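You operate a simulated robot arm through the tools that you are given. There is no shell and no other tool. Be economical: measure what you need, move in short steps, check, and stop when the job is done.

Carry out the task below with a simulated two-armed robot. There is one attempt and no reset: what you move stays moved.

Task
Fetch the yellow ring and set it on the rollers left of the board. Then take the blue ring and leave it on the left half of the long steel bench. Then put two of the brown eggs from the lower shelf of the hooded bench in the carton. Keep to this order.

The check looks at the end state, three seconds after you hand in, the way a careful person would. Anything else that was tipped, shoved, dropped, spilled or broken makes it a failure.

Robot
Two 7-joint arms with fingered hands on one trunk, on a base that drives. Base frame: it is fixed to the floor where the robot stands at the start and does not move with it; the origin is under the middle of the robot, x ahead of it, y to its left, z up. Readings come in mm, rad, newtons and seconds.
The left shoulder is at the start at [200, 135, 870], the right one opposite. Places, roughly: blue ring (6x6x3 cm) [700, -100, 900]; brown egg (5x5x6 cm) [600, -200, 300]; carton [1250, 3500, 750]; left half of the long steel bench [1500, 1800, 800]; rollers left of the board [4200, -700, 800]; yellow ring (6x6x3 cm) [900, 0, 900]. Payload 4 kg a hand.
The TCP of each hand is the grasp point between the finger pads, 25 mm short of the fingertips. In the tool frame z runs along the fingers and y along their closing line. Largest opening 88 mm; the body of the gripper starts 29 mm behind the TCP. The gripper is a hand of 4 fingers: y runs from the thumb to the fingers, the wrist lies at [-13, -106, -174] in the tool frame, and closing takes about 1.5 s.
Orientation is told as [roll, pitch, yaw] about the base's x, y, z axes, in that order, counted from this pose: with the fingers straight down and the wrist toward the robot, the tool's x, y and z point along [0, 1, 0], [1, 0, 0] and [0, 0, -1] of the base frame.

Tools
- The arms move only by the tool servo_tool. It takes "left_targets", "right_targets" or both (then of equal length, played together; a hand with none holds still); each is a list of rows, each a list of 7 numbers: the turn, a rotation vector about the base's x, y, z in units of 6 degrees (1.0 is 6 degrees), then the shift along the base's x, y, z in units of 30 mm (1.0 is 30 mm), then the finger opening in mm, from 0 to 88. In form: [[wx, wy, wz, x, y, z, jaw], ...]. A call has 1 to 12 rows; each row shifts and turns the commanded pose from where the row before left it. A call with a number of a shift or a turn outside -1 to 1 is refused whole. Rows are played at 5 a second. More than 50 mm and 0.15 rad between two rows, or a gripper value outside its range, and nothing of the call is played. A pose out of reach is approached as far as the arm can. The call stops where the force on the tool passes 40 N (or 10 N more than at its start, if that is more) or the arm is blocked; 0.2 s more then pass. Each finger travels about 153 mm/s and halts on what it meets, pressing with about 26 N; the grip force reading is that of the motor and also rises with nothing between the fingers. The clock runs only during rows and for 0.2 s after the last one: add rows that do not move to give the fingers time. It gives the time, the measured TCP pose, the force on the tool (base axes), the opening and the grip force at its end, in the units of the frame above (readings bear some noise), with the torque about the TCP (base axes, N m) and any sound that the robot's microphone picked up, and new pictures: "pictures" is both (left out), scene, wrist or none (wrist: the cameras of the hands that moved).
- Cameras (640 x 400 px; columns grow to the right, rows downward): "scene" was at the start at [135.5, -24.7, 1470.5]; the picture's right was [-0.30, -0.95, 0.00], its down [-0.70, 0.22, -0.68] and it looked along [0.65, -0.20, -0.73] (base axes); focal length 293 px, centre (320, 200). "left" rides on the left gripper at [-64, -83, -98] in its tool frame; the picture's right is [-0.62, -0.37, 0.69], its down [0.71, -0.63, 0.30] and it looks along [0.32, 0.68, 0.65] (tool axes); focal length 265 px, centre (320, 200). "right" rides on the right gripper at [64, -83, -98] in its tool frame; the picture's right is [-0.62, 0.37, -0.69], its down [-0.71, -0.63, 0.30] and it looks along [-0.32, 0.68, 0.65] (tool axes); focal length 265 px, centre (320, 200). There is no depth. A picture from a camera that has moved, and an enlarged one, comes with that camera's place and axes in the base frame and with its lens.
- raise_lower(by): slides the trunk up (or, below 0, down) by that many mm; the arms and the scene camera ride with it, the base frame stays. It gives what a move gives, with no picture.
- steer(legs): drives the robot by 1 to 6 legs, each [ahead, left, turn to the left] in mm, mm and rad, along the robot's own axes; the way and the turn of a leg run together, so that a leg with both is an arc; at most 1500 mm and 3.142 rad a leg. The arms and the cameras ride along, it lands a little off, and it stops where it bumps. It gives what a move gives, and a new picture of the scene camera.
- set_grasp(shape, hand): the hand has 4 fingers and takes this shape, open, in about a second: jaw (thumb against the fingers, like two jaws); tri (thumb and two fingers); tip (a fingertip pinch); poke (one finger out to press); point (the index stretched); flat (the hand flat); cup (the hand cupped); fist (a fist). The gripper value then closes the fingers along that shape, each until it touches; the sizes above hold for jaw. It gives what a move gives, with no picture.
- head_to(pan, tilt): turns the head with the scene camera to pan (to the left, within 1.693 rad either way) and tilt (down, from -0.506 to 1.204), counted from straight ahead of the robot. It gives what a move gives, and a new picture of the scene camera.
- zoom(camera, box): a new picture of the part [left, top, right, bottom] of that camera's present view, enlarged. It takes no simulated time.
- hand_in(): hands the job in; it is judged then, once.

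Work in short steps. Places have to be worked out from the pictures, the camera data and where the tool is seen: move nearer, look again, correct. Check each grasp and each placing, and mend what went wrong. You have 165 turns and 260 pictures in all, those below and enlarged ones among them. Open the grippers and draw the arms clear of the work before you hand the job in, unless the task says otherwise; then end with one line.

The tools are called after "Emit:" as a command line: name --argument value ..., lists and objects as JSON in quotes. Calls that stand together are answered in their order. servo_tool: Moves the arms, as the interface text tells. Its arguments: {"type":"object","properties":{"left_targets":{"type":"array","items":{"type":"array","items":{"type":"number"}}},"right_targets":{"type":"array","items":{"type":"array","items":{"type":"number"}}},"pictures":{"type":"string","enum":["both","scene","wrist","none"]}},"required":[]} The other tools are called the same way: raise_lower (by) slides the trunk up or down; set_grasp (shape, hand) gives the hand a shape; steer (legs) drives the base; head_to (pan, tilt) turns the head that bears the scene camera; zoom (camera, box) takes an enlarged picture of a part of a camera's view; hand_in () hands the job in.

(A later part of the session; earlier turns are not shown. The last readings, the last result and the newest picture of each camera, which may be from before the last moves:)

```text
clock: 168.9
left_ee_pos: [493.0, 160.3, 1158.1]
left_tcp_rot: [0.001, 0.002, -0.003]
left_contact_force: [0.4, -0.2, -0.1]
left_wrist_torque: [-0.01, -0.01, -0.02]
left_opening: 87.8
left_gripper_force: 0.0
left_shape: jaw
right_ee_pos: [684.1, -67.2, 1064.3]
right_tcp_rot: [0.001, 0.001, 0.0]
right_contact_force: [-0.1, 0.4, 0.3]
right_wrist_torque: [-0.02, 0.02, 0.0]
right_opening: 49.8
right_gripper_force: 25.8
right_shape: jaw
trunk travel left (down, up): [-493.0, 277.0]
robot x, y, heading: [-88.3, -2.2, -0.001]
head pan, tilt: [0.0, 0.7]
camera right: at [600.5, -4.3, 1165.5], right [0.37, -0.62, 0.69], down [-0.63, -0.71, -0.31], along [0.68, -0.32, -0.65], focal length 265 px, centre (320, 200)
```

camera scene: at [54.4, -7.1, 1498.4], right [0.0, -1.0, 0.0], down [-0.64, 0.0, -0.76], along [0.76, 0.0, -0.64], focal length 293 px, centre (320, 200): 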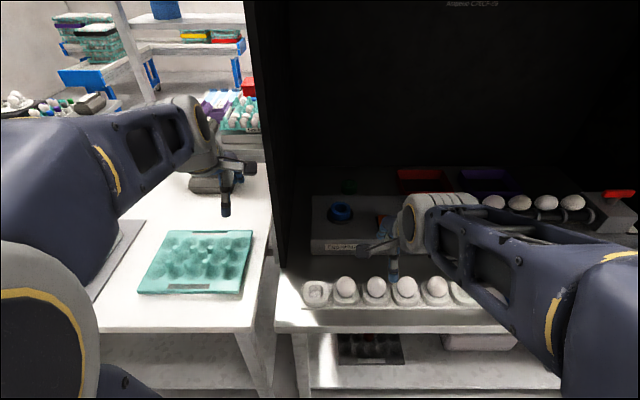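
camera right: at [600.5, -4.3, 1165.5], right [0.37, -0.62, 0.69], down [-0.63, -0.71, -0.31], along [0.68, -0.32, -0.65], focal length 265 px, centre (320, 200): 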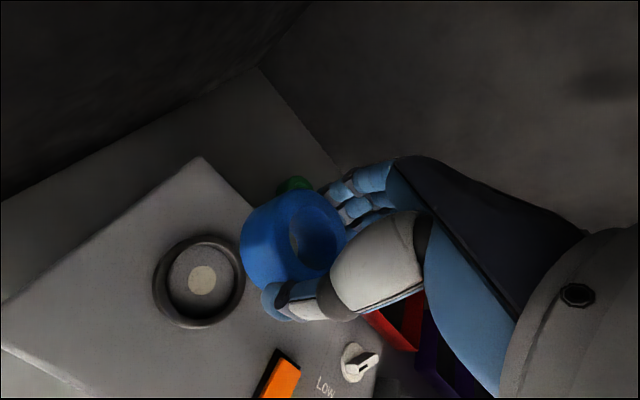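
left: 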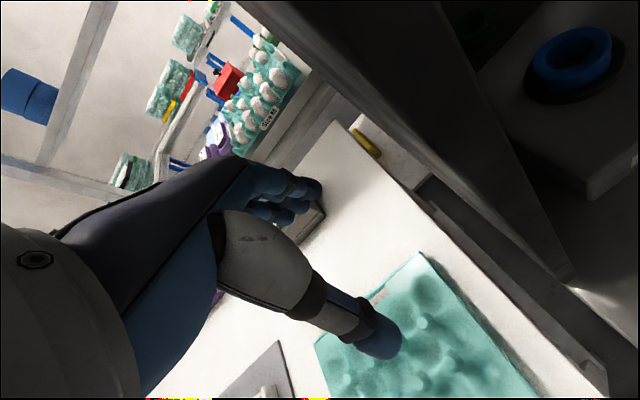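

The blue ring is in hand. I retract out of the hood, then drive the known route around to the aisle.

Emit:
servo_tool --right_targets '[[0, 0, 0, -1, -0.2, 0.5, 40], [0, 0, 0, -1, -0.2, 0, 40], [0, 0, 0, -1, -0.2, 0, 40], [0, 0, 0, -1, -0.2, 0, 40], [0, 0, 0, -1, -0.2, 0, 40], [0, 0, 0, -1, -0.3, 0, 40], [0, 0, 0, -1, -0.3, 0, 40], [0, 0, 0, -1, -0.4, 0, 40], [0, 0, 0, 0, 0, 0, 40]]' --pictures "none"

Emit:
steer --legs '[[-330, 0, 0], [0, -1425, 0], [0, -1425, 0]]'

```text
clock: 170.9
left_ee_pos: [491.8, 159.4, 1159.2]
left_tcp_rot: [-0.001, 0.001, -0.004]
left_contact_force: [-0.7, -0.2, 0.4]
left_wrist_torque: [0.01, 0.01, -0.02]
left_opening: 87.6
left_gripper_force: 0.1
left_shape: jaw
right_ee_pos: [443.1, -129.0, 1080.6]
right_tcp_rot: [0.001, 0.0, 0.0]
right_contact_force: [-0.8, 0.4, 0.9]
right_wrist_torque: [0.03, -0.01, 0.01]
right_opening: 49.5
right_gripper_force: 25.8
right_shape: jaw
trunk travel left (down, up): [-493.0, 277.0]
robot x, y, heading: [-89.5, -9.5, 0.0]
head pan, tilt: [0.0, 0.7]
```

```text
clock: 186.5
left_ee_pos: [131.5, -2690.4, 1158.3]
left_tcp_rot: [0.001, 0.001, -0.014]
left_contact_force: [0.5, 0.7, -0.2]
left_wrist_torque: [-0.03, 0.0, 0.01]
left_opening: 87.7
left_gripper_force: 0.0
left_shape: jaw
right_ee_pos: [77.6, -2979.7, 1079.8]
right_tcp_rot: [0.005, 0.0, -0.013]
right_contact_force: [-0.8, -0.5, -0.2]
right_wrist_torque: [-0.01, 0.0, -0.01]
right_opening: 49.5
right_gripper_force: 26.4
right_shape: jaw
trunk travel left (down, up): [-493.0, 277.0]
robot x, y, heading: [-451.4, -2850.0, -0.013]
head pan, tilt: [0.0, 0.7]
camera scene: at [-309.2, -2853.3, 1498.4], right [-0.02, -1.0, 0.0], down [-0.64, 0.01, -0.76], along [0.76, -0.01, -0.64], focal length 293 px, centre (320, 200)
```

scene: 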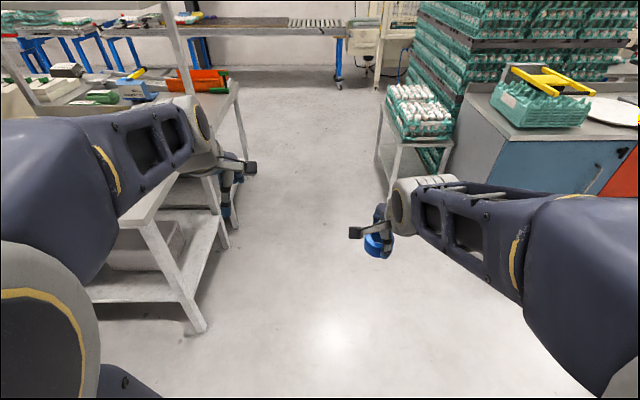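

Route is clear. I drive through to the aisle and turn around to face the long bench side.

Emit:
steer --legs '[[1090, 0, 0.013], [1090, 0, 0], [1090, 0, 0], [0, 1200, 0], [0, 1200, 0]]'

Emit:
head_to --pan 1.6 --tilt 0.4

```text
clock: 213.8
left_ee_pos: [3450.9, -348.3, 1158.7]
left_tcp_rot: [0.001, 0.002, -0.007]
left_contact_force: [1.0, 0.7, -0.1]
left_wrist_torque: [0.02, -0.02, -0.02]
left_opening: 87.7
left_gripper_force: 0.1
left_shape: jaw
right_ee_pos: [3400.5, -637.5, 1080.4]
right_tcp_rot: [0.001, 0.0, -0.003]
right_contact_force: [0.0, -0.6, -0.7]
right_wrist_torque: [0.01, -0.02, 0.03]
right_opening: 49.7
right_gripper_force: 25.5
right_shape: jaw
trunk travel left (down, up): [-493.0, 277.0]
robot x, y, heading: [2868.8, -511.8, -0.006]
head pan, tilt: [0.0, 0.7]
camera scene: at [3012.7, -514.4, 1498.4], right [-0.01, -1.0, 0.0], down [-0.64, 0.0, -0.76], along [0.76, -0.01, -0.64], focal length 293 px, centre (320, 200)
```

scene: 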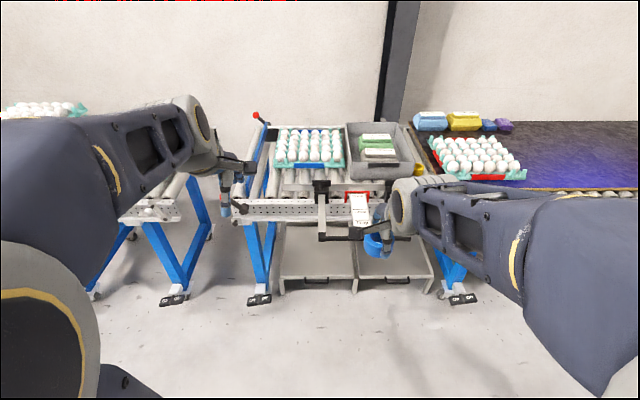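

```text
clock: 215.5
left_ee_pos: [3453.2, -348.5, 1158.8]
left_tcp_rot: [0.001, 0.003, -0.007]
left_contact_force: [0.7, 0.1, 0.4]
left_wrist_torque: [-0.03, 0.01, 0.02]
left_opening: 87.9
left_gripper_force: 0.0
left_shape: jaw
right_ee_pos: [3401.0, -637.3, 1080.3]
right_tcp_rot: [0.002, -0.001, -0.005]
right_contact_force: [-0.3, 0.8, 0.2]
right_wrist_torque: [0.0, -0.04, -0.02]
right_opening: 49.7
right_gripper_force: 26.2
right_shape: jaw
trunk travel left (down, up): [-493.0, 277.0]
robot x, y, heading: [2868.5, -513.3, -0.008]
head pan, tilt: [1.6, 0.4]
camera scene: at [2925.7, -421.3, 1525.3], right [1.0, 0.02, 0.0], down [0.01, -0.39, -0.92], along [-0.02, 0.92, -0.39], focal length 293 px, centre (320, 200)
```

scene: 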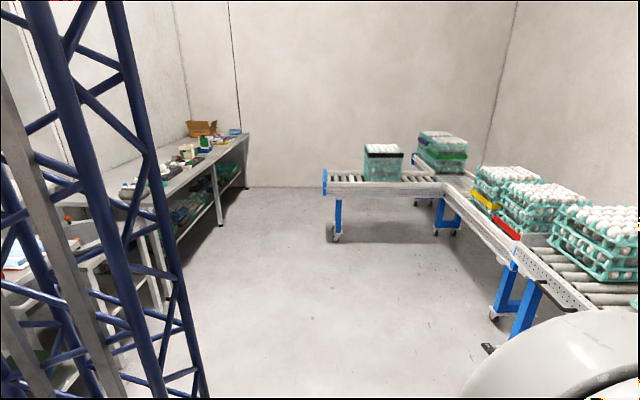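

I turn left, drive up the aisle, and look at the steel bench.

Emit:
steer --legs '[[0, 0, 1.579], [1450, 150, 0], [0, 0, 1.571]]'

Emit:
head_to --pan -0.3 --tilt 0.45

```text
clock: 230.3
left_ee_pos: [2120.9, 748.3, 1158.9]
left_tcp_rot: [0.0, 0.002, 3.138]
left_contact_force: [0.1, 0.5, 0.0]
left_wrist_torque: [0.0, 0.0, 0.04]
left_opening: 87.6
left_gripper_force: 0.1
left_shape: jaw
right_ee_pos: [2169.3, 1035.9, 1081.5]
right_tcp_rot: [0.001, -0.001, -3.137]
right_contact_force: [-0.1, 0.1, -1.0]
right_wrist_torque: [-0.02, 0.01, 0.01]
right_opening: 49.2
right_gripper_force: 25.8
right_shape: jaw
trunk travel left (down, up): [-493.0, 277.0]
robot x, y, heading: [2705.0, 916.5, -3.143]
head pan, tilt: [1.6, 0.4]
camera scene: at [2645.4, 821.4, 1525.3], right [-1.0, -0.03, 0.0], down [-0.01, 0.39, -0.92], along [0.03, -0.92, -0.39], focal length 293 px, centre (320, 200)
```

scene: 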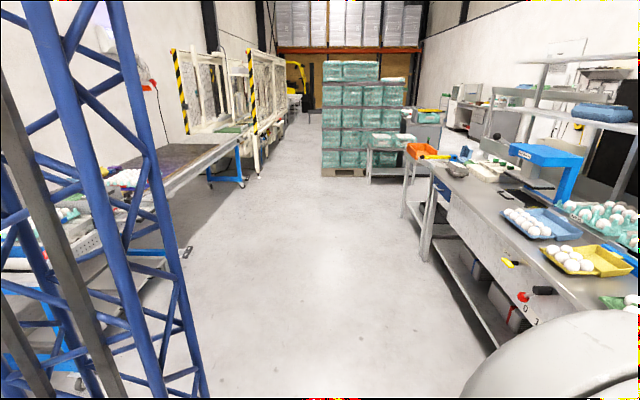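

```text
clock: 232.1
left_ee_pos: [2121.2, 747.3, 1158.0]
left_tcp_rot: [0.001, 0.001, 3.14]
left_contact_force: [-0.1, 0.7, -0.3]
left_wrist_torque: [0.01, 0.01, -0.04]
left_opening: 88.0
left_gripper_force: 0.0
left_shape: jaw
right_ee_pos: [2169.9, 1036.6, 1080.7]
right_tcp_rot: [0.001, 0.0, -3.14]
right_contact_force: [-0.5, 0.3, -0.9]
right_wrist_torque: [-0.02, 0.0, 0.02]
right_opening: 49.2
right_gripper_force: 26.1
right_shape: jaw
trunk travel left (down, up): [-493.0, 277.0]
robot x, y, heading: [2706.7, 915.4, -3.142]
head pan, tilt: [-0.3, 0.45]
camera scene: at [2554.8, 941.1, 1520.6], right [0.3, 0.96, 0.0], down [0.42, -0.13, -0.9], along [-0.86, 0.27, -0.44], focal length 293 px, centre (320, 200)
```

scene: 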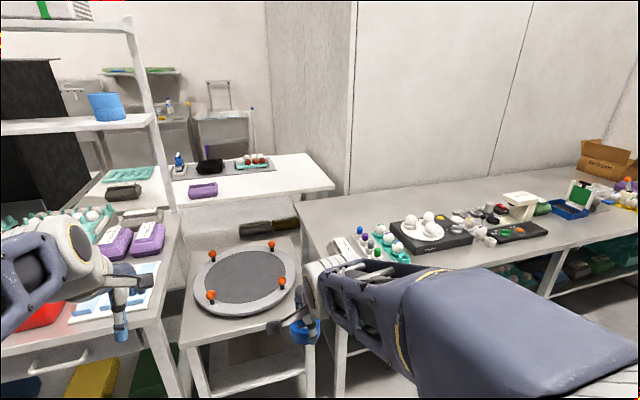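

The cardboard carton is at the far right end of the bench; I move along to face the left half and look for free space.

Emit:
steer --legs '[[0, -650, 0]]'

Emit:
head_to --pan 0.0 --tilt 0.6

```text
clock: 235.8
left_ee_pos: [2122.4, 1398.5, 1159.4]
left_tcp_rot: [-0.001, 0.002, 3.142]
left_contact_force: [0.1, -0.8, 0.0]
left_wrist_torque: [0.01, 0.0, 0.01]
left_opening: 87.6
left_gripper_force: 0.1
left_shape: jaw
right_ee_pos: [2168.4, 1686.7, 1080.7]
right_tcp_rot: [0.002, 0.0, -3.14]
right_contact_force: [-0.2, -0.5, 0.3]
right_wrist_torque: [0.04, 0.0, 0.0]
right_opening: 48.8
right_gripper_force: 26.3
right_shape: jaw
trunk travel left (down, up): [-493.0, 277.0]
robot x, y, heading: [2701.8, 1568.4, -3.144]
head pan, tilt: [-0.3, 0.45]
camera scene: at [2554.5, 1592.2, 1520.6], right [0.29, 0.96, 0.0], down [0.42, -0.13, -0.9], along [-0.86, 0.27, -0.44], focal length 293 px, centre (320, 200)
```

scene: 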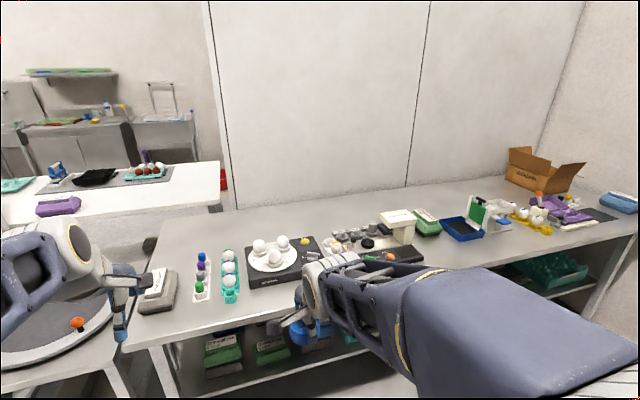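

```text
clock: 236.6
left_ee_pos: [2120.6, 1398.1, 1159.7]
left_tcp_rot: [0.003, 0.001, 3.142]
left_contact_force: [0.0, -0.5, -0.4]
left_wrist_torque: [-0.01, -0.01, 0.02]
left_opening: 88.3
left_gripper_force: 0.0
left_shape: jaw
right_ee_pos: [2168.9, 1686.9, 1080.7]
right_tcp_rot: [0.002, 0.002, -3.138]
right_contact_force: [0.4, 0.2, 0.1]
right_wrist_torque: [-0.04, -0.01, -0.02]
right_opening: 49.2
right_gripper_force: 26.0
right_shape: jaw
trunk travel left (down, up): [-493.0, 277.0]
robot x, y, heading: [2705.6, 1565.3, -3.138]
head pan, tilt: [0.0, 0.6]
camera scene: at [2553.9, 1565.0, 1507.1], right [0.0, 1.0, 0.0], down [0.56, 0.0, -0.83], along [-0.83, 0.0, -0.56], focal length 293 px, centre (320, 200)
```

scene: 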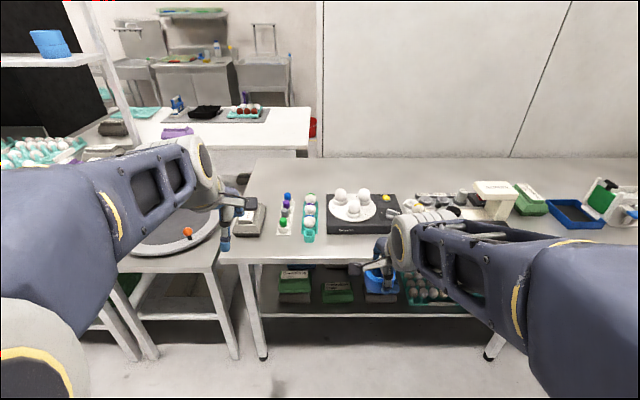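

The steel bench's front edge is at x≈1870; there's a free strip in front of the black scale (x≈1740–1870, y≈1640). I drive 280 mm closer and check with the wrist camera.

Emit:
steer --legs '[[280, 0, 0]]'

Emit:
servo_tool --right_targets '[[0, 0, 0, -0.4, -0.5, 0, 40], [0, 0, 0, -0.4, -0.5, 0, 40], [0, 0, 0, 0, 0, 0, 40]]'

```text
clock: 238.5
left_ee_pos: [1841.1, 1396.7, 1159.4]
left_tcp_rot: [0.001, 0.001, -3.141]
left_contact_force: [-0.2, -0.7, -0.8]
left_wrist_torque: [-0.03, -0.01, -0.04]
left_opening: 87.8
left_gripper_force: 0.0
left_shape: jaw
right_ee_pos: [1889.7, 1686.0, 1080.7]
right_tcp_rot: [0.002, -0.001, -3.136]
right_contact_force: [0.7, 0.0, -0.2]
right_wrist_torque: [-0.02, 0.02, 0.0]
right_opening: 49.2
right_gripper_force: 26.0
right_shape: jaw
trunk travel left (down, up): [-493.0, 277.0]
robot x, y, heading: [2426.1, 1564.0, -3.141]
head pan, tilt: [0.0, 0.6]
camera scene: at [2274.9, 1564.4, 1507.0], right [0.0, 1.0, 0.0], down [0.57, 0.0, -0.83], along [-0.82, 0.0, -0.57], focal length 293 px, centre (320, 200)
```

scene: 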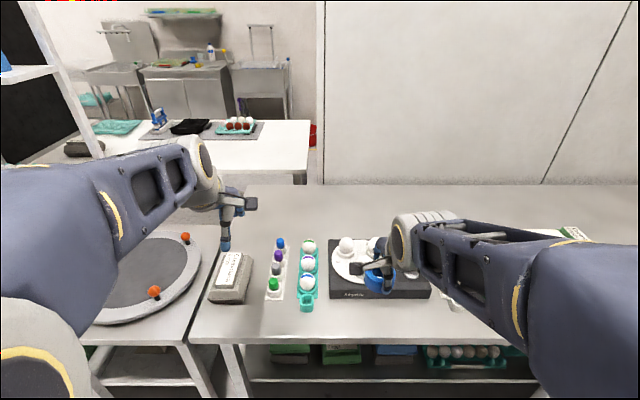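

```text
clock: 239.3
left_ee_pos: [1842.2, 1396.9, 1158.1]
left_tcp_rot: [0.0, 0.0, -3.141]
left_contact_force: [0.0, -0.1, 0.2]
left_wrist_torque: [0.02, 0.01, -0.01]
left_opening: 87.6
left_gripper_force: 0.0
left_shape: jaw
right_ee_pos: [1867.1, 1654.5, 1082.1]
right_tcp_rot: [0.002, 0.0, -3.136]
right_contact_force: [0.4, 0.0, -0.3]
right_wrist_torque: [0.03, 0.02, 0.01]
right_opening: 49.3
right_gripper_force: 25.6
right_shape: jaw
trunk travel left (down, up): [-493.0, 277.0]
robot x, y, heading: [2423.9, 1560.6, -3.142]
head pan, tilt: [0.0, 0.6]
camera scene: at [2275.0, 1564.4, 1507.0], right [0.0, 1.0, 0.0], down [0.56, 0.0, -0.83], along [-0.83, 0.0, -0.56], focal length 293 px, centre (320, 200)
camera right: at [1949.8, 1591.7, 1181.1], right [-0.37, 0.62, 0.69], down [0.63, 0.72, -0.31], along [-0.68, 0.32, -0.65], focal length 265 px, centre (320, 200)
```

scene: 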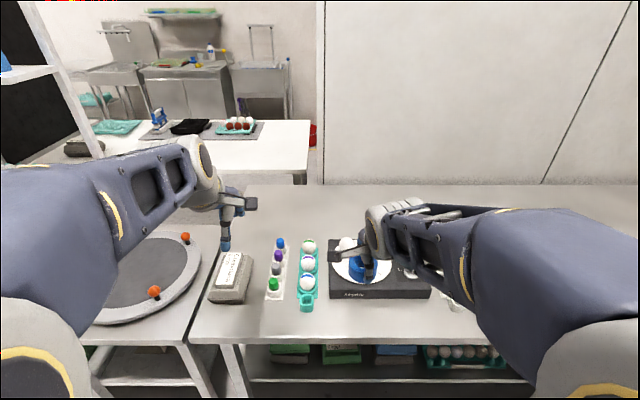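
right: 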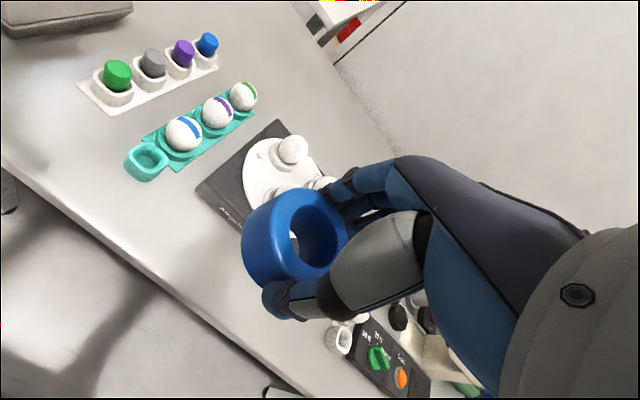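

Measured: bench z≈773, front edge x≈1844, scale front x≈1711. I'll set the ring at about (1787, 1648). I move over it to z≈880.

Emit:
servo_tool --right_targets '[[0, 0, 0, -0.9, 0, -0.5, 40], [0, 0, 0, -0.9, -0.1, -0.7, 40], [0, 0, 0, -0.9, -0.1, -1, 40], [0, 0, 0, 0, 0, -1, 40], [0, 0, 0, 0, 0, -1, 40], [0, 0, 0, 0, 0, -1, 40], [0, 0, 0, 0, 0, -1, 40], [0, 0, 0, 0, 0, -0.5, 40], [0, 0, 0, 0, 0, 0, 40]]'

```text
clock: 241.3
left_ee_pos: [1841.1, 1397.6, 1159.7]
left_tcp_rot: [-0.001, 0.001, -3.138]
left_contact_force: [0.3, 0.0, -0.2]
left_wrist_torque: [0.0, 0.01, -0.03]
left_opening: 87.7
left_gripper_force: 0.0
left_shape: jaw
right_ee_pos: [1785.0, 1649.3, 878.8]
right_tcp_rot: [0.002, 0.0, -3.136]
right_contact_force: [0.6, 0.2, -0.3]
right_wrist_torque: [0.0, 0.05, -0.01]
right_opening: 48.8
right_gripper_force: 26.2
right_shape: jaw
trunk travel left (down, up): [-493.0, 277.0]
robot x, y, heading: [2423.9, 1566.7, -3.142]
head pan, tilt: [0.0, 0.6]
camera scene: at [2275.0, 1564.4, 1507.0], right [0.0, 1.0, 0.0], down [0.56, 0.0, -0.83], along [-0.83, 0.0, -0.56], focal length 293 px, centre (320, 200)
camera right: at [1869.5, 1586.0, 979.6], right [-0.37, 0.62, 0.69], down [0.63, 0.72, -0.31], along [-0.68, 0.32, -0.65], focal length 265 px, centre (320, 200)
```

scene: 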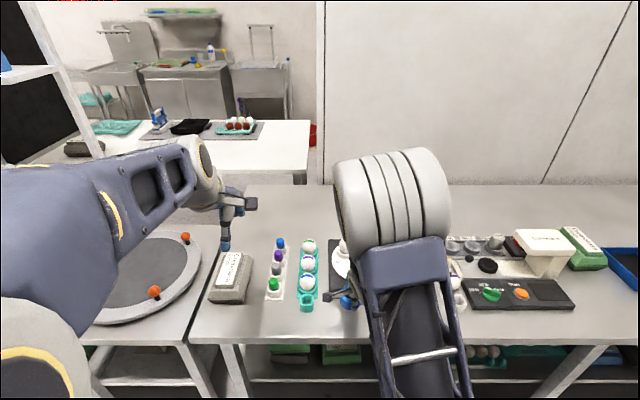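
right: 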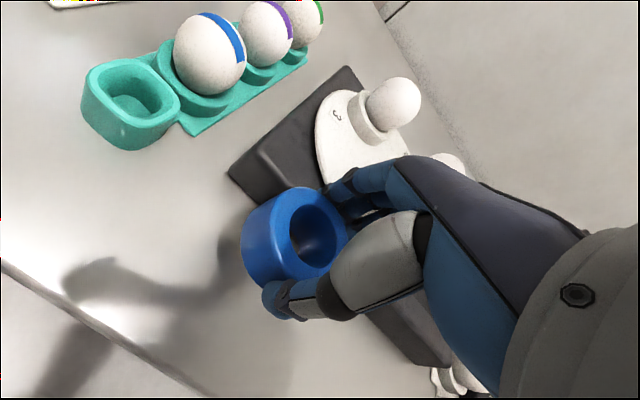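

Clear. I shift 6 mm toward the front and descend to z≈815.

Emit:
servo_tool --right_targets '[[0, 0, 0, 0.2, -0.2, -0.6, 40], [0, 0, 0, 0, 0, -0.7, 40], [0, 0, 0, 0, 0, -0.4, 40], [0, 0, 0, 0, 0, -0.3, 40], [0, 0, 0, 0, 0, 0, 40]]' --pictures "wrist"

```text
clock: 242.1
left_ee_pos: [1845.2, 1396.7, 1159.6]
left_tcp_rot: [0.002, 0.0, -3.142]
left_contact_force: [0.3, 0.1, -0.6]
left_wrist_torque: [0.0, -0.03, -0.03]
left_opening: 87.4
left_gripper_force: 0.1
left_shape: jaw
right_ee_pos: [1794.1, 1644.1, 834.4]
right_tcp_rot: [0.005, 0.0, -3.136]
right_contact_force: [24.9, 0.6, 23.9]
right_wrist_torque: [0.29, 1.5, -0.26]
right_opening: 47.4
right_gripper_force: 26.3
right_shape: jaw
trunk travel left (down, up): [-493.0, 277.0]
robot x, y, heading: [2426.4, 1563.7, -3.143]
head pan, tilt: [0.0, 0.6]
stopped in row 3 (right hand): the force on the tool passed its limit (the readings are from after the stop); the commanded pose is now the measured one
camera right: at [1878.3, 1580.5, 935.3], right [-0.37, 0.62, 0.69], down [0.63, 0.72, -0.31], along [-0.69, 0.32, -0.66], focal length 265 px, centre (320, 200)
```

right: 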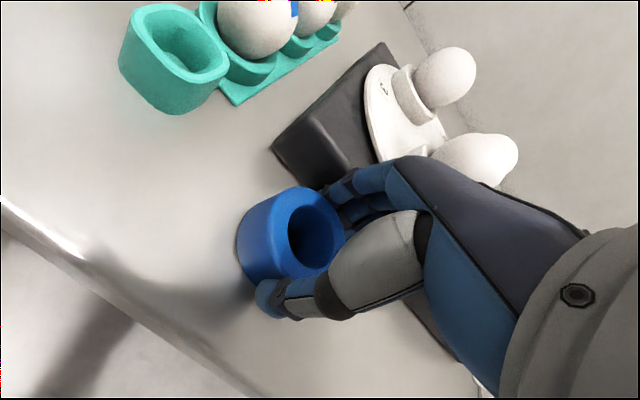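

That contact had a backward push, perhaps the fingers meeting the scale's front while near the bench (re-estimated at z≈803). I lift 6 mm and move 12 mm toward the front.

Emit:
servo_tool --right_targets '[[0, 0, 0, 0, 0, 0.2, 40], [0, 0, 0, 0.4, -0.1, 0, 40], [0, 0, 0, 0, 0, 0, 40]]' --pictures "wrist"

Emit:
zoom --camera "scene" --box '[240, 220, 440, 360]'

```text
clock: 242.9
left_ee_pos: [1841.6, 1396.2, 1157.7]
left_tcp_rot: [0.0, 0.003, -3.143]
left_contact_force: [0.3, -0.3, 0.1]
left_wrist_torque: [0.0, 0.02, -0.01]
left_opening: 87.8
left_gripper_force: 0.1
left_shape: jaw
right_ee_pos: [1804.4, 1640.5, 839.1]
right_tcp_rot: [0.004, -0.002, -3.137]
right_contact_force: [0.6, 0.1, -0.7]
right_wrist_torque: [-0.01, 0.01, -0.01]
right_opening: 48.6
right_gripper_force: 26.0
right_shape: jaw
trunk travel left (down, up): [-493.0, 277.0]
robot x, y, heading: [2426.3, 1566.3, -3.147]
head pan, tilt: [0.0, 0.6]
camera right: at [1888.0, 1577.0, 939.7], right [-0.37, 0.62, 0.69], down [0.63, 0.72, -0.31], along [-0.69, 0.32, -0.65], focal length 265 px, centre (320, 200)
```

right: 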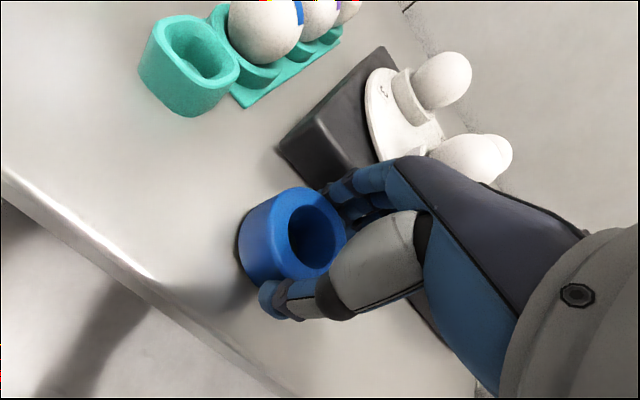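

```text
2.86 times, centred on (340, 290) of scene
camera zoom: at [2275.0, 1564.4, 1507.0], right [0.0, 1.0, 0.0], down [0.56, 0.0, -0.83], along [-0.83, 0.0, -0.56], focal length 838 px, centre (263, -57)
```

zoom: 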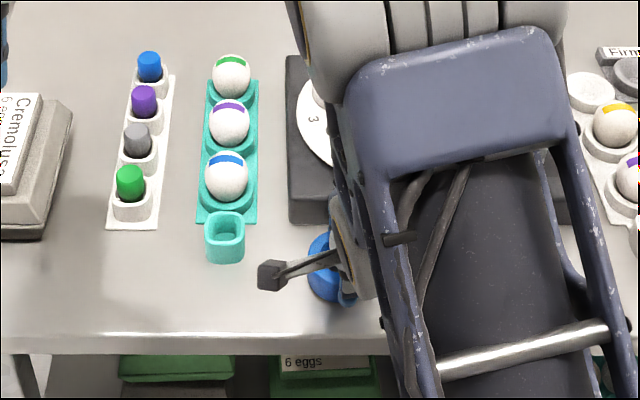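

Now centred in the strip. I lower gently in small steps until contact.

Emit:
servo_tool --right_targets '[[0, 0, 0, 0, 0, -0.13, 40], [0, 0, 0, 0, 0, -0.1, 40], [0, 0, 0, 0, 0, 0, 40]]' --pictures "wrist"

```text
clock: 243.7
left_ee_pos: [1841.7, 1397.2, 1159.4]
left_tcp_rot: [-0.001, 0.002, -3.142]
left_contact_force: [-0.5, 0.1, 0.1]
left_wrist_torque: [0.01, -0.02, 0.0]
left_opening: 87.9
left_gripper_force: 0.0
left_shape: jaw
right_ee_pos: [1804.7, 1640.5, 832.9]
right_tcp_rot: [0.004, -0.001, -3.135]
right_contact_force: [1.2, 0.3, 4.9]
right_wrist_torque: [0.03, 0.03, -0.01]
right_opening: 48.5
right_gripper_force: 26.6
right_shape: jaw
trunk travel left (down, up): [-493.0, 277.0]
robot x, y, heading: [2424.6, 1568.0, -3.139]
head pan, tilt: [0.0, 0.6]
camera right: at [1888.3, 1577.6, 933.3], right [-0.37, 0.62, 0.69], down [0.63, 0.72, -0.31], along [-0.69, 0.32, -0.65], focal length 265 px, centre (320, 200)
```

right: 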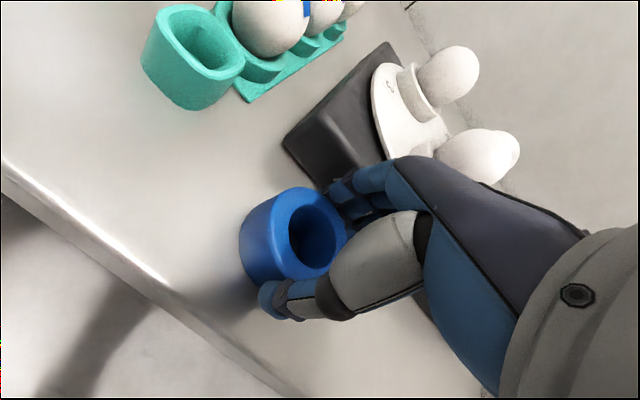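

Ring touches the bench (5 N). I open just enough and lift.

Emit:
servo_tool --right_targets '[[0, 0, 0, 0, 0, 0, 54], [0, 0, 0, 0, 0, 0, 60], [0, 0, 0, 0, 0, 0, 66], [0, 0, 0, 0, 0, 0, 66], [0, 0, 0, 0, 0, 0, 66]]' --pictures "wrist"

```text
clock: 244.9
left_ee_pos: [1841.1, 1397.6, 1158.1]
left_tcp_rot: [0.0, 0.002, -3.143]
left_contact_force: [-1.8, -0.5, -0.2]
left_wrist_torque: [-0.02, -0.01, 0.01]
left_opening: 87.9
left_gripper_force: 0.0
left_shape: jaw
right_ee_pos: [1804.6, 1640.4, 832.4]
right_tcp_rot: [0.003, 0.001, -3.134]
right_contact_force: [0.1, 0.1, -0.2]
right_wrist_torque: [0.01, 0.02, 0.01]
right_opening: 65.6
right_gripper_force: 0.2
right_shape: jaw
trunk travel left (down, up): [-493.0, 277.0]
robot x, y, heading: [2421.5, 1565.5, -3.143]
head pan, tilt: [0.0, 0.6]
camera right: at [1888.4, 1577.5, 933.0], right [-0.37, 0.62, 0.69], down [0.63, 0.72, -0.31], along [-0.69, 0.32, -0.65], focal length 265 px, centre (320, 200)
```

right: 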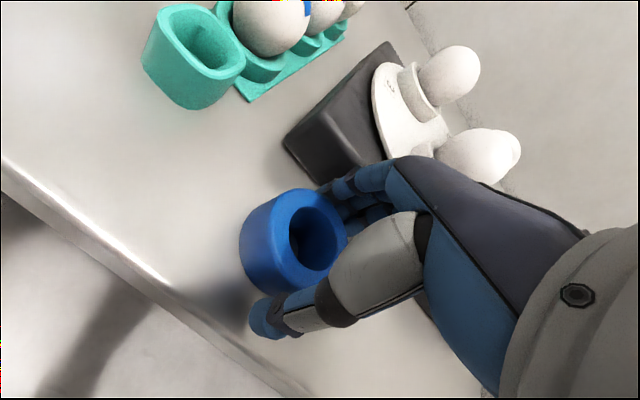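

Open a touch more and lift straight up.

Emit:
servo_tool --right_targets '[[0, 0, 0, 0, 0, 0, 74], [0, 0, 0, 0, 0, 0, 74], [0, 0, 0, 0, 0, 0.3, 74], [0, 0, 0, 0, 0, 0.5, 74], [0, 0, 0, 0, 0, 1, 80], [0, 0, 0, 0, 0, 1, 88], [0, 0, 0, 0, 0, 1, 88], [0, 0, 0, 0, 0, 1, 88], [0, 0, 0, 0, 0, 1, 88]]' --pictures "wrist"

```text
clock: 246.9
left_ee_pos: [1841.6, 1397.4, 1157.7]
left_tcp_rot: [0.001, 0.002, -3.143]
left_contact_force: [0.1, 0.3, -0.2]
left_wrist_torque: [-0.02, 0.0, -0.03]
left_opening: 87.8
left_gripper_force: 0.0
left_shape: jaw
right_ee_pos: [1804.6, 1642.3, 1007.6]
right_tcp_rot: [0.003, 0.003, -3.136]
right_contact_force: [-0.7, 0.6, 0.2]
right_wrist_torque: [0.02, 0.01, 0.02]
right_opening: 87.7
right_gripper_force: 0.0
right_shape: jaw
trunk travel left (down, up): [-493.0, 277.0]
robot x, y, heading: [2423.9, 1568.6, -3.139]
head pan, tilt: [0.0, 0.6]
camera right: at [1888.0, 1578.7, 1107.3], right [-0.37, 0.62, 0.69], down [0.63, 0.72, -0.31], along [-0.68, 0.32, -0.66], focal length 265 px, centre (320, 200)
```

right: 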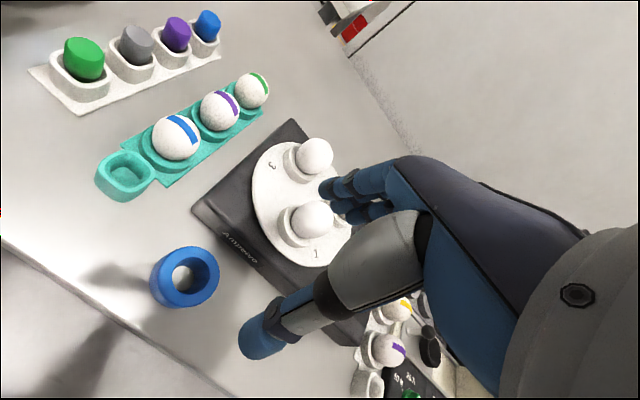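

The blue ring stands flat on the left half of the steel bench with everything else in place. While here I look at the carton.

Emit:
head_to --pan -0.95 --tilt 0.35

Emit:
zoom --camera "scene" --box '[160, 80, 480, 280]'

```text
clock: 248.1
left_ee_pos: [1842.7, 1396.4, 1157.1]
left_tcp_rot: [-0.001, 0.001, -3.142]
left_contact_force: [-0.9, 0.0, 0.1]
left_wrist_torque: [-0.01, -0.02, -0.02]
left_opening: 87.8
left_gripper_force: 0.1
left_shape: jaw
right_ee_pos: [1805.1, 1642.5, 1006.7]
right_tcp_rot: [0.004, 0.0, -3.137]
right_contact_force: [0.4, 0.1, -0.4]
right_wrist_torque: [0.02, 0.02, 0.0]
right_opening: 87.8
right_gripper_force: 0.0
right_shape: jaw
trunk travel left (down, up): [-493.0, 277.0]
robot x, y, heading: [2422.2, 1563.6, -3.14]
head pan, tilt: [-0.949, 0.351]
camera scene: at [2309.2, 1640.1, 1529.8], right [0.81, 0.58, 0.0], down [0.2, -0.28, -0.94], along [-0.55, 0.76, -0.34], focal length 293 px, centre (320, 200)
```

scene: 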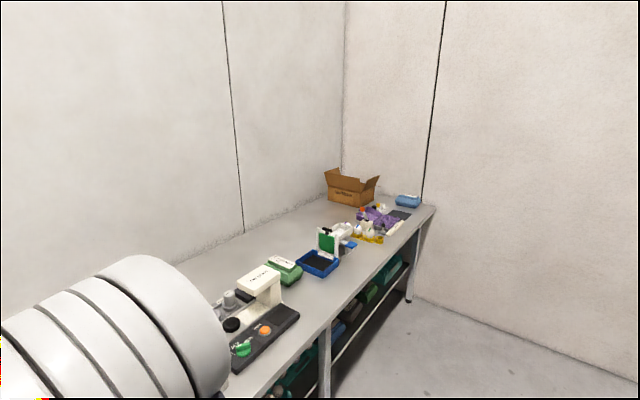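

```text
2.00 times, centred on (320, 180) of scene
camera zoom: at [2309.2, 1640.1, 1529.8], right [0.81, 0.58, 0.0], down [0.2, -0.28, -0.94], along [-0.55, 0.76, -0.34], focal length 587 px, centre (320, 240)
```

zoom: 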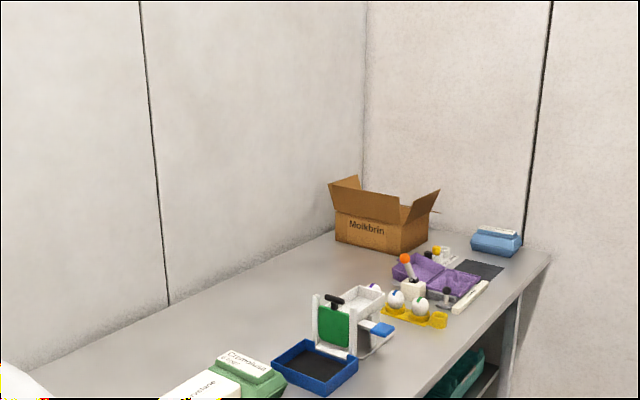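

The carton is an open cardboard box at the back of the bench's right end. Now I retract the arm and drive back toward the hooded bench for the eggs.

Emit:
servo_tool --right_targets '[[0, 0, 0, 0, 0, 1, 88], [0, 0, 0, 0.3, 0, 1, 88], [0, 0, 0, 1, 0, 0.5, 88], [0, 0, 0, 1, 0.1, 0, 88], [0, 0, 0, 1, 0.2, 0, 88], [0, 0, 0, 0, 0, 0, 88]]' --pictures "none"

Emit:
steer --legs '[[-430, 0, 0], [0, 1270, 0], [0, 1270, 0], [0, 0, 3.14]]'

```text
clock: 249.5
left_ee_pos: [1842.9, 1397.3, 1158.7]
left_tcp_rot: [0.001, 0.001, -3.143]
left_contact_force: [-0.5, -0.7, -0.3]
left_wrist_torque: [0.0, -0.01, 0.01]
left_opening: 87.4
left_gripper_force: 0.1
left_shape: jaw
right_ee_pos: [1903.2, 1649.3, 1079.7]
right_tcp_rot: [0.003, 0.001, -3.136]
right_contact_force: [0.3, 0.1, -0.6]
right_wrist_torque: [0.05, -0.01, 0.0]
right_opening: 87.5
right_gripper_force: 0.0
right_shape: jaw
trunk travel left (down, up): [-493.0, 277.0]
robot x, y, heading: [2422.3, 1565.6, -3.139]
head pan, tilt: [-0.949, 0.351]
```

```text
clock: 271.6
left_ee_pos: [3434.7, -820.8, 1158.6]
left_tcp_rot: [0.0, 0.001, 0.006]
left_contact_force: [-0.7, -0.4, -0.5]
left_wrist_torque: [0.03, 0.03, -0.01]
left_opening: 87.9
left_gripper_force: 0.1
left_shape: jaw
right_ee_pos: [3374.4, -1074.1, 1081.9]
right_tcp_rot: [0.003, 0.0, 0.005]
right_contact_force: [-0.7, -0.1, 0.0]
right_wrist_torque: [-0.01, 0.0, -0.02]
right_opening: 87.6
right_gripper_force: 0.1
right_shape: jaw
trunk travel left (down, up): [-493.0, 277.0]
robot x, y, heading: [2851.3, -993.4, 0.003]
head pan, tilt: [-0.949, 0.351]
camera scene: at [2967.2, -1066.8, 1529.8], right [-0.81, -0.59, 0.0], down [-0.2, 0.28, -0.94], along [0.55, -0.76, -0.34], focal length 293 px, centre (320, 200)
```

scene: 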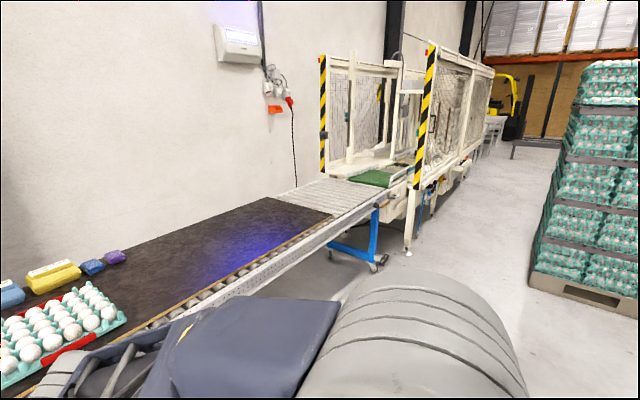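

Next, the passage back to the front side.

Emit:
steer --legs '[[0, -930, 0], [0, -930, 0], [-1090, 0, -0.003], [-1090, 0, 0], [-1100, 0, 0]]'

```text
clock: 296.4
left_ee_pos: [158.6, -2609.0, 1159.1]
left_tcp_rot: [0.0, 0.002, -0.04]
left_contact_force: [0.3, 0.3, 0.8]
left_wrist_torque: [-0.02, 0.0, 0.0]
left_opening: 87.7
left_gripper_force: 0.1
left_shape: jaw
right_ee_pos: [87.9, -2858.6, 1080.5]
right_tcp_rot: [0.002, -0.002, -0.038]
right_contact_force: [0.6, -0.1, 0.2]
right_wrist_torque: [-0.02, 0.0, 0.03]
right_opening: 87.8
right_gripper_force: 0.0
right_shape: jaw
trunk travel left (down, up): [-493.0, 277.0]
robot x, y, heading: [-430.4, -2753.6, -0.04]
head pan, tilt: [-0.949, 0.351]
camera scene: at [-319.2, -2834.0, 1529.8], right [-0.84, -0.55, 0.0], down [-0.19, 0.29, -0.94], along [0.51, -0.79, -0.34], focal length 293 px, centre (320, 200)
```

scene: 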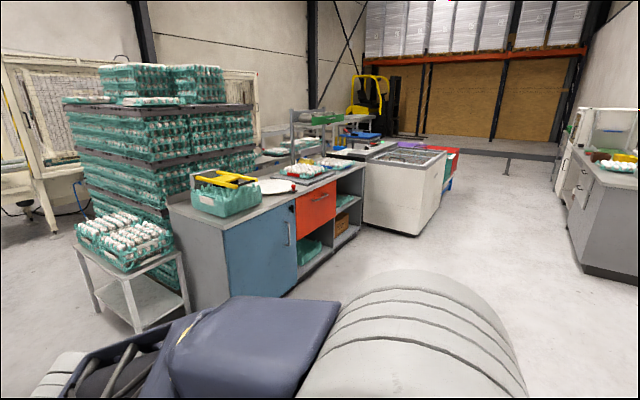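

I go left to face the egg tray on the lower shelf.

Emit:
steer --legs '[[0, 0, 0.04], [0, 1275, 0], [0, 1275, 0]]'

Emit:
head_to --pan 0.0 --tilt 0.8

```text
clock: 309.2
left_ee_pos: [148.1, -39.8, 1158.8]
left_tcp_rot: [0.0, 0.002, 0.006]
left_contact_force: [-0.9, 0.0, 0.6]
left_wrist_torque: [-0.01, 0.02, -0.01]
left_opening: 87.7
left_gripper_force: 0.0
left_shape: jaw
right_ee_pos: [89.5, -293.6, 1080.5]
right_tcp_rot: [0.003, -0.001, 0.011]
right_contact_force: [0.0, -0.4, 0.0]
right_wrist_torque: [0.03, 0.03, 0.01]
right_opening: 87.8
right_gripper_force: 0.1
right_shape: jaw
trunk travel left (down, up): [-493.0, 277.0]
robot x, y, heading: [-435.4, -213.3, 0.004]
head pan, tilt: [-0.949, 0.351]
camera scene: at [-318.8, -287.6, 1529.8], right [-0.81, -0.59, 0.0], down [-0.2, 0.28, -0.94], along [0.55, -0.76, -0.34], focal length 293 px, centre (320, 200)
```

scene: 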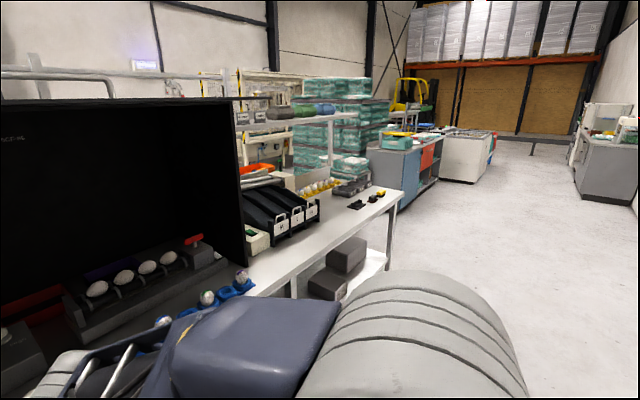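

```text
clock: 310.5
left_ee_pos: [148.1, -40.0, 1158.4]
left_tcp_rot: [0.001, 0.002, 0.007]
left_contact_force: [-0.4, -0.4, 0.3]
left_wrist_torque: [0.02, -0.02, 0.01]
left_opening: 87.8
left_gripper_force: 0.1
left_shape: jaw
right_ee_pos: [90.0, -294.2, 1080.0]
right_tcp_rot: [0.004, 0.0, 0.012]
right_contact_force: [0.7, -0.2, 0.1]
right_wrist_torque: [0.01, 0.02, 0.02]
right_opening: 87.5
right_gripper_force: 0.1
right_shape: jaw
trunk travel left (down, up): [-493.0, 277.0]
robot x, y, heading: [-430.9, -213.3, 0.006]
head pan, tilt: [0.0, 0.799]
camera scene: at [-292.9, -211.8, 1490.2], right [0.01, -1.0, 0.0], down [-0.72, 0.0, -0.7], along [0.7, 0.0, -0.72], focal length 293 px, centre (320, 200)
```

scene: 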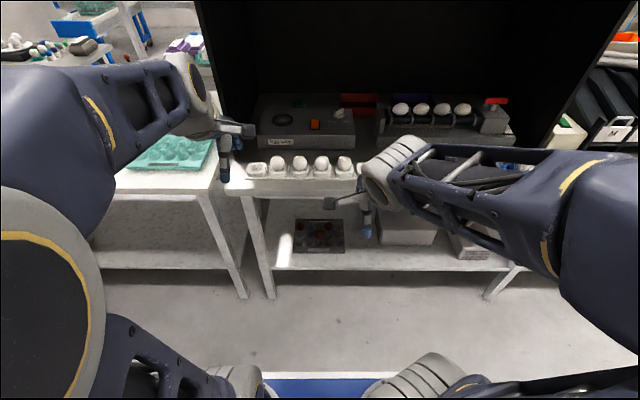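

I lower the trunk so the arms can reach below the bench top, then look at the tray.

Emit:
raise_lower --by -430

Emit:
head_to --pan 0.0 --tilt 0.65

Emit:
zoom --camera "scene" --box '[220, 130, 420, 255]'

```text
refused: -430 is not a number from -400 to 400
```

```text
clock: 311.2
left_ee_pos: [148.7, -39.5, 1158.6]
left_tcp_rot: [-0.001, 0.002, 0.007]
left_contact_force: [0.0, -0.3, -0.1]
left_wrist_torque: [-0.01, -0.03, 0.04]
left_opening: 88.0
left_gripper_force: 0.0
left_shape: jaw
right_ee_pos: [88.7, -293.5, 1080.4]
right_tcp_rot: [0.004, 0.0, 0.009]
right_contact_force: [-0.3, 0.3, -0.3]
right_wrist_torque: [0.0, -0.02, 0.0]
right_opening: 87.7
right_gripper_force: 0.1
right_shape: jaw
trunk travel left (down, up): [-493.0, 277.0]
robot x, y, heading: [-434.0, -215.6, 0.006]
head pan, tilt: [0.0, 0.649]
camera scene: at [-286.8, -211.7, 1502.7], right [0.01, -1.0, 0.0], down [-0.61, 0.0, -0.8], along [0.8, 0.01, -0.61], focal length 293 px, centre (320, 200)
```

scene: 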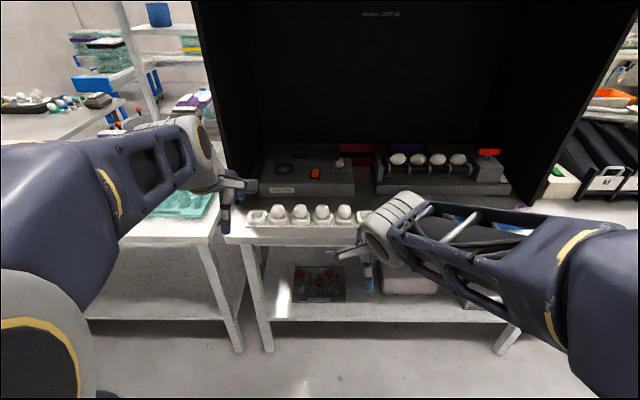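

```text
3.20 times, centred on (320, 192) of scene
camera zoom: at [-286.8, -211.7, 1502.7], right [0.01, -1.0, 0.0], down [-0.61, 0.0, -0.8], along [0.8, 0.01, -0.61], focal length 939 px, centre (320, 224)
```

zoom: 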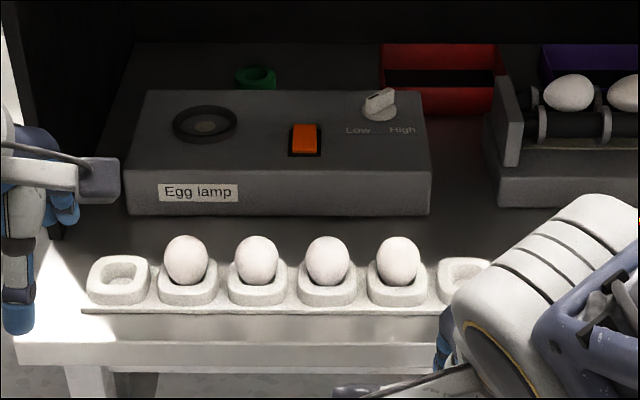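

Emit:
raise_lower --by -390

Emit:
head_to --pan 0.0 --tilt 0.6

Emit:
zoom --camera "scene" --box '[240, 160, 440, 285]'

```text
clock: 314.9
left_ee_pos: [147.3, -39.8, 769.2]
left_tcp_rot: [0.001, 0.002, 0.008]
left_contact_force: [-0.2, 0.2, 0.3]
left_wrist_torque: [0.0, -0.03, 0.01]
left_opening: 87.7
left_gripper_force: 0.1
left_shape: jaw
right_ee_pos: [87.8, -293.9, 691.3]
right_tcp_rot: [0.003, -0.001, 0.011]
right_contact_force: [0.8, 0.8, -0.6]
right_wrist_torque: [-0.01, 0.02, 0.0]
right_opening: 87.5
right_gripper_force: 0.0
right_shape: jaw
trunk travel left (down, up): [-103.0, 667.0]
robot x, y, heading: [-433.2, -213.2, 0.009]
head pan, tilt: [0.0, 0.649]
```

```text
clock: 315.6
left_ee_pos: [146.3, -39.8, 768.7]
left_tcp_rot: [0.0, 0.002, 0.007]
left_contact_force: [-1.0, -0.5, 0.0]
left_wrist_torque: [-0.02, 0.03, 0.0]
left_opening: 87.9
left_gripper_force: 0.1
left_shape: jaw
right_ee_pos: [88.8, -294.1, 690.5]
right_tcp_rot: [0.004, 0.001, 0.01]
right_contact_force: [0.8, -0.8, 1.0]
right_wrist_torque: [0.02, 0.04, -0.02]
right_opening: 87.8
right_gripper_force: 0.1
right_shape: jaw
trunk travel left (down, up): [-103.0, 667.0]
robot x, y, heading: [-431.8, -212.9, 0.006]
head pan, tilt: [0.0, 0.6]
camera scene: at [-285.3, -211.7, 1117.0], right [0.01, -1.0, 0.0], down [-0.57, 0.0, -0.82], along [0.82, 0.01, -0.57], focal length 293 px, centre (320, 200)
```

scene: 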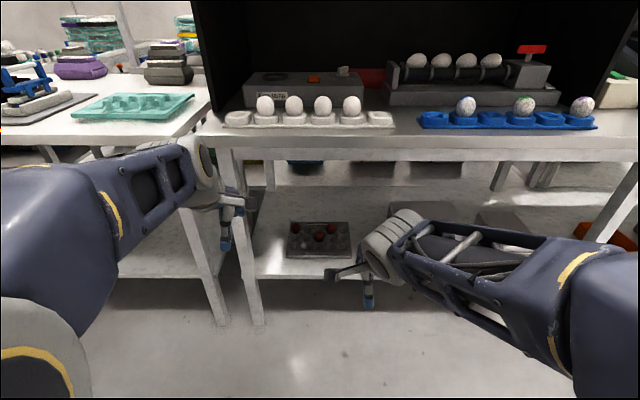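

```text
3.20 times, centred on (340, 222) of scene
camera zoom: at [-285.3, -211.7, 1117.0], right [0.01, -1.0, 0.0], down [-0.57, 0.0, -0.82], along [0.82, 0.01, -0.57], focal length 939 px, centre (256, 128)
```

zoom: 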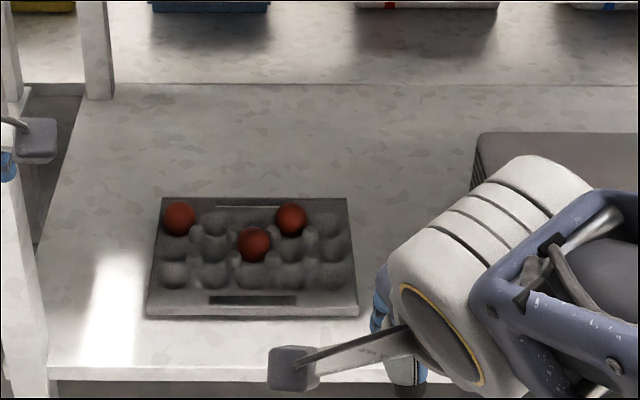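

Three brown eggs are visible: roughly A (666,-98), B (618,-196), C (663,-245), at z≈310. I plan to take C with the right hand, then B with the left. First I tuck the left hand back and lower the right one so both pass under/clear of the bench top.

Emit:
servo_tool --left_targets '[[0, 0, 0, -0.9, 0.25, -0.3, 88], [0, 0, 0, -0.9, 0.25, -0.3, 88], [0, 0, 0, -0.9, 0.25, -0.3, 88], [0, 0, 0, -0.9, 0.25, -0.3, 88], [0, 0, 0, -0.9, 0.25, -0.3, 88], [0, 0, 0, -0.9, 0.25, -0.3, 88], [0, 0, 0, -0.9, 0.25, -0.3, 88], [0, 0, 0, -0.9, 0.25, -0.3, 88], [0, 0, 0, 0, 0, 0, 88]]' --right_targets '[[0, 0, 0, 0, 0, -0.9, 88], [0, 0, 0, 0, 0, -0.9, 88], [0, 0, 0, 0, 0, -0.9, 88], [0, 0, 0, 0, 0, -0.9, 88], [0, 0, 0, 0, 0, -0.9, 88], [0, 0, 0, 0, 0, -0.9, 88], [0, 0, 0, 0, 0, -0.9, 88], [0, 0, 0, 0, 0, -0.9, 88], [0, 0, -0.1, 0, 0, -0.9, 88]]' --pictures "scene"

```text
clock: 317.6
left_ee_pos: [-64.4, 24.7, 709.4]
left_tcp_rot: [0.0, 0.002, 0.005]
left_contact_force: [0.0, 0.3, 0.7]
left_wrist_torque: [0.01, 0.0, 0.01]
left_opening: 87.7
left_gripper_force: 0.0
left_shape: jaw
left hand out of reach, approached as far as the arm can: row 8
right_ee_pos: [123.3, -282.8, 560.8]
right_tcp_rot: [0.003, 0.003, 0.014]
right_contact_force: [1.3, -4.1, -0.9]
right_wrist_torque: [0.3, 0.09, 0.1]
right_opening: 87.8
right_gripper_force: 0.1
right_shape: jaw
right hand out of reach, approached as far as the arm can: row 3, 4, 5, 6, 7, 8, 9
trunk travel left (down, up): [-103.0, 667.0]
robot x, y, heading: [-434.4, -210.8, 0.013]
head pan, tilt: [0.0, 0.6]
camera scene: at [-284.9, -212.4, 1117.0], right [0.01, -1.0, 0.0], down [-0.57, 0.0, -0.82], along [0.82, 0.01, -0.57], focal length 293 px, centre (320, 200)
```

scene: 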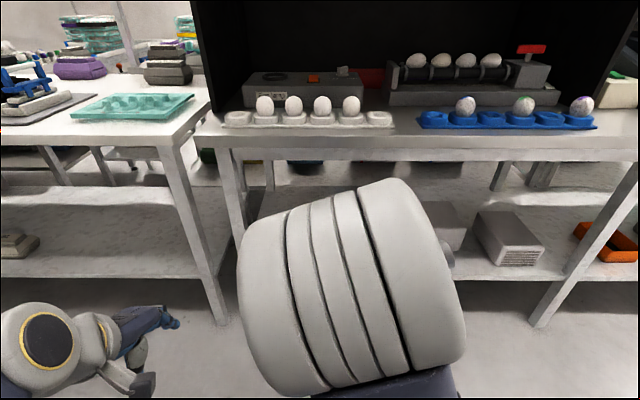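

The right hand can't fold that low close in; the arm must be extended. I extend it forward at low height (still in front of the bench) and check.

Emit:
servo_tool --right_targets '[[0, 0, 0, 1, 0, 0, 88], [0, 0, 0, 1, 0, 0, 88], [0, 0, 0, 1, 0, 0, 88], [0, 0, 0, 1, 0, 0, 88], [0, 0, 0, 1, 0, 0, 88], [0, 0, 0, 1, 0, 0, 88], [0, 0, 0, 1, 0, 0, 88], [0, 0, 0, 0, 0, 0, 88], [0, 0, 0, 0, 0, 0, 88]]' --pictures "scene"

```text
clock: 319.6
left_ee_pos: [-65.2, 26.3, 709.7]
left_tcp_rot: [0.001, 0.001, 0.008]
left_contact_force: [0.5, 0.0, -0.5]
left_wrist_torque: [-0.02, -0.01, 0.0]
left_opening: 88.0
left_gripper_force: 0.0
left_shape: jaw
right_ee_pos: [334.2, -276.4, 562.1]
right_tcp_rot: [0.003, 0.0, 0.001]
right_contact_force: [0.0, -0.4, -0.2]
right_wrist_torque: [-0.01, -0.02, 0.04]
right_opening: 87.5
right_gripper_force: 0.0
right_shape: jaw
right hand out of reach, approached as far as the arm can: row 7
trunk travel left (down, up): [-103.0, 667.0]
robot x, y, heading: [-433.4, -214.0, 0.008]
head pan, tilt: [0.0, 0.6]
camera scene: at [-285.3, -211.6, 1117.0], right [0.01, -1.0, 0.0], down [-0.56, 0.0, -0.83], along [0.82, 0.01, -0.56], focal length 293 px, centre (320, 200)
```

scene: 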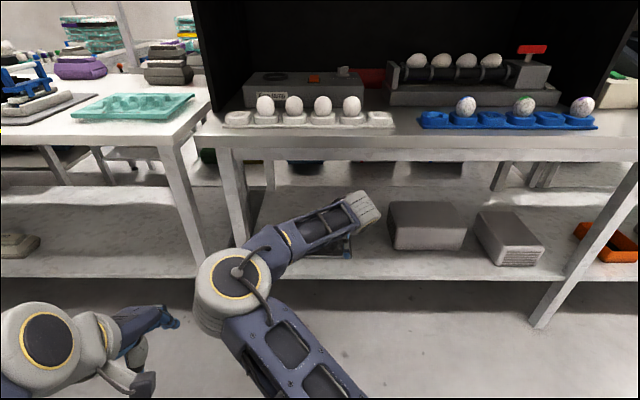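

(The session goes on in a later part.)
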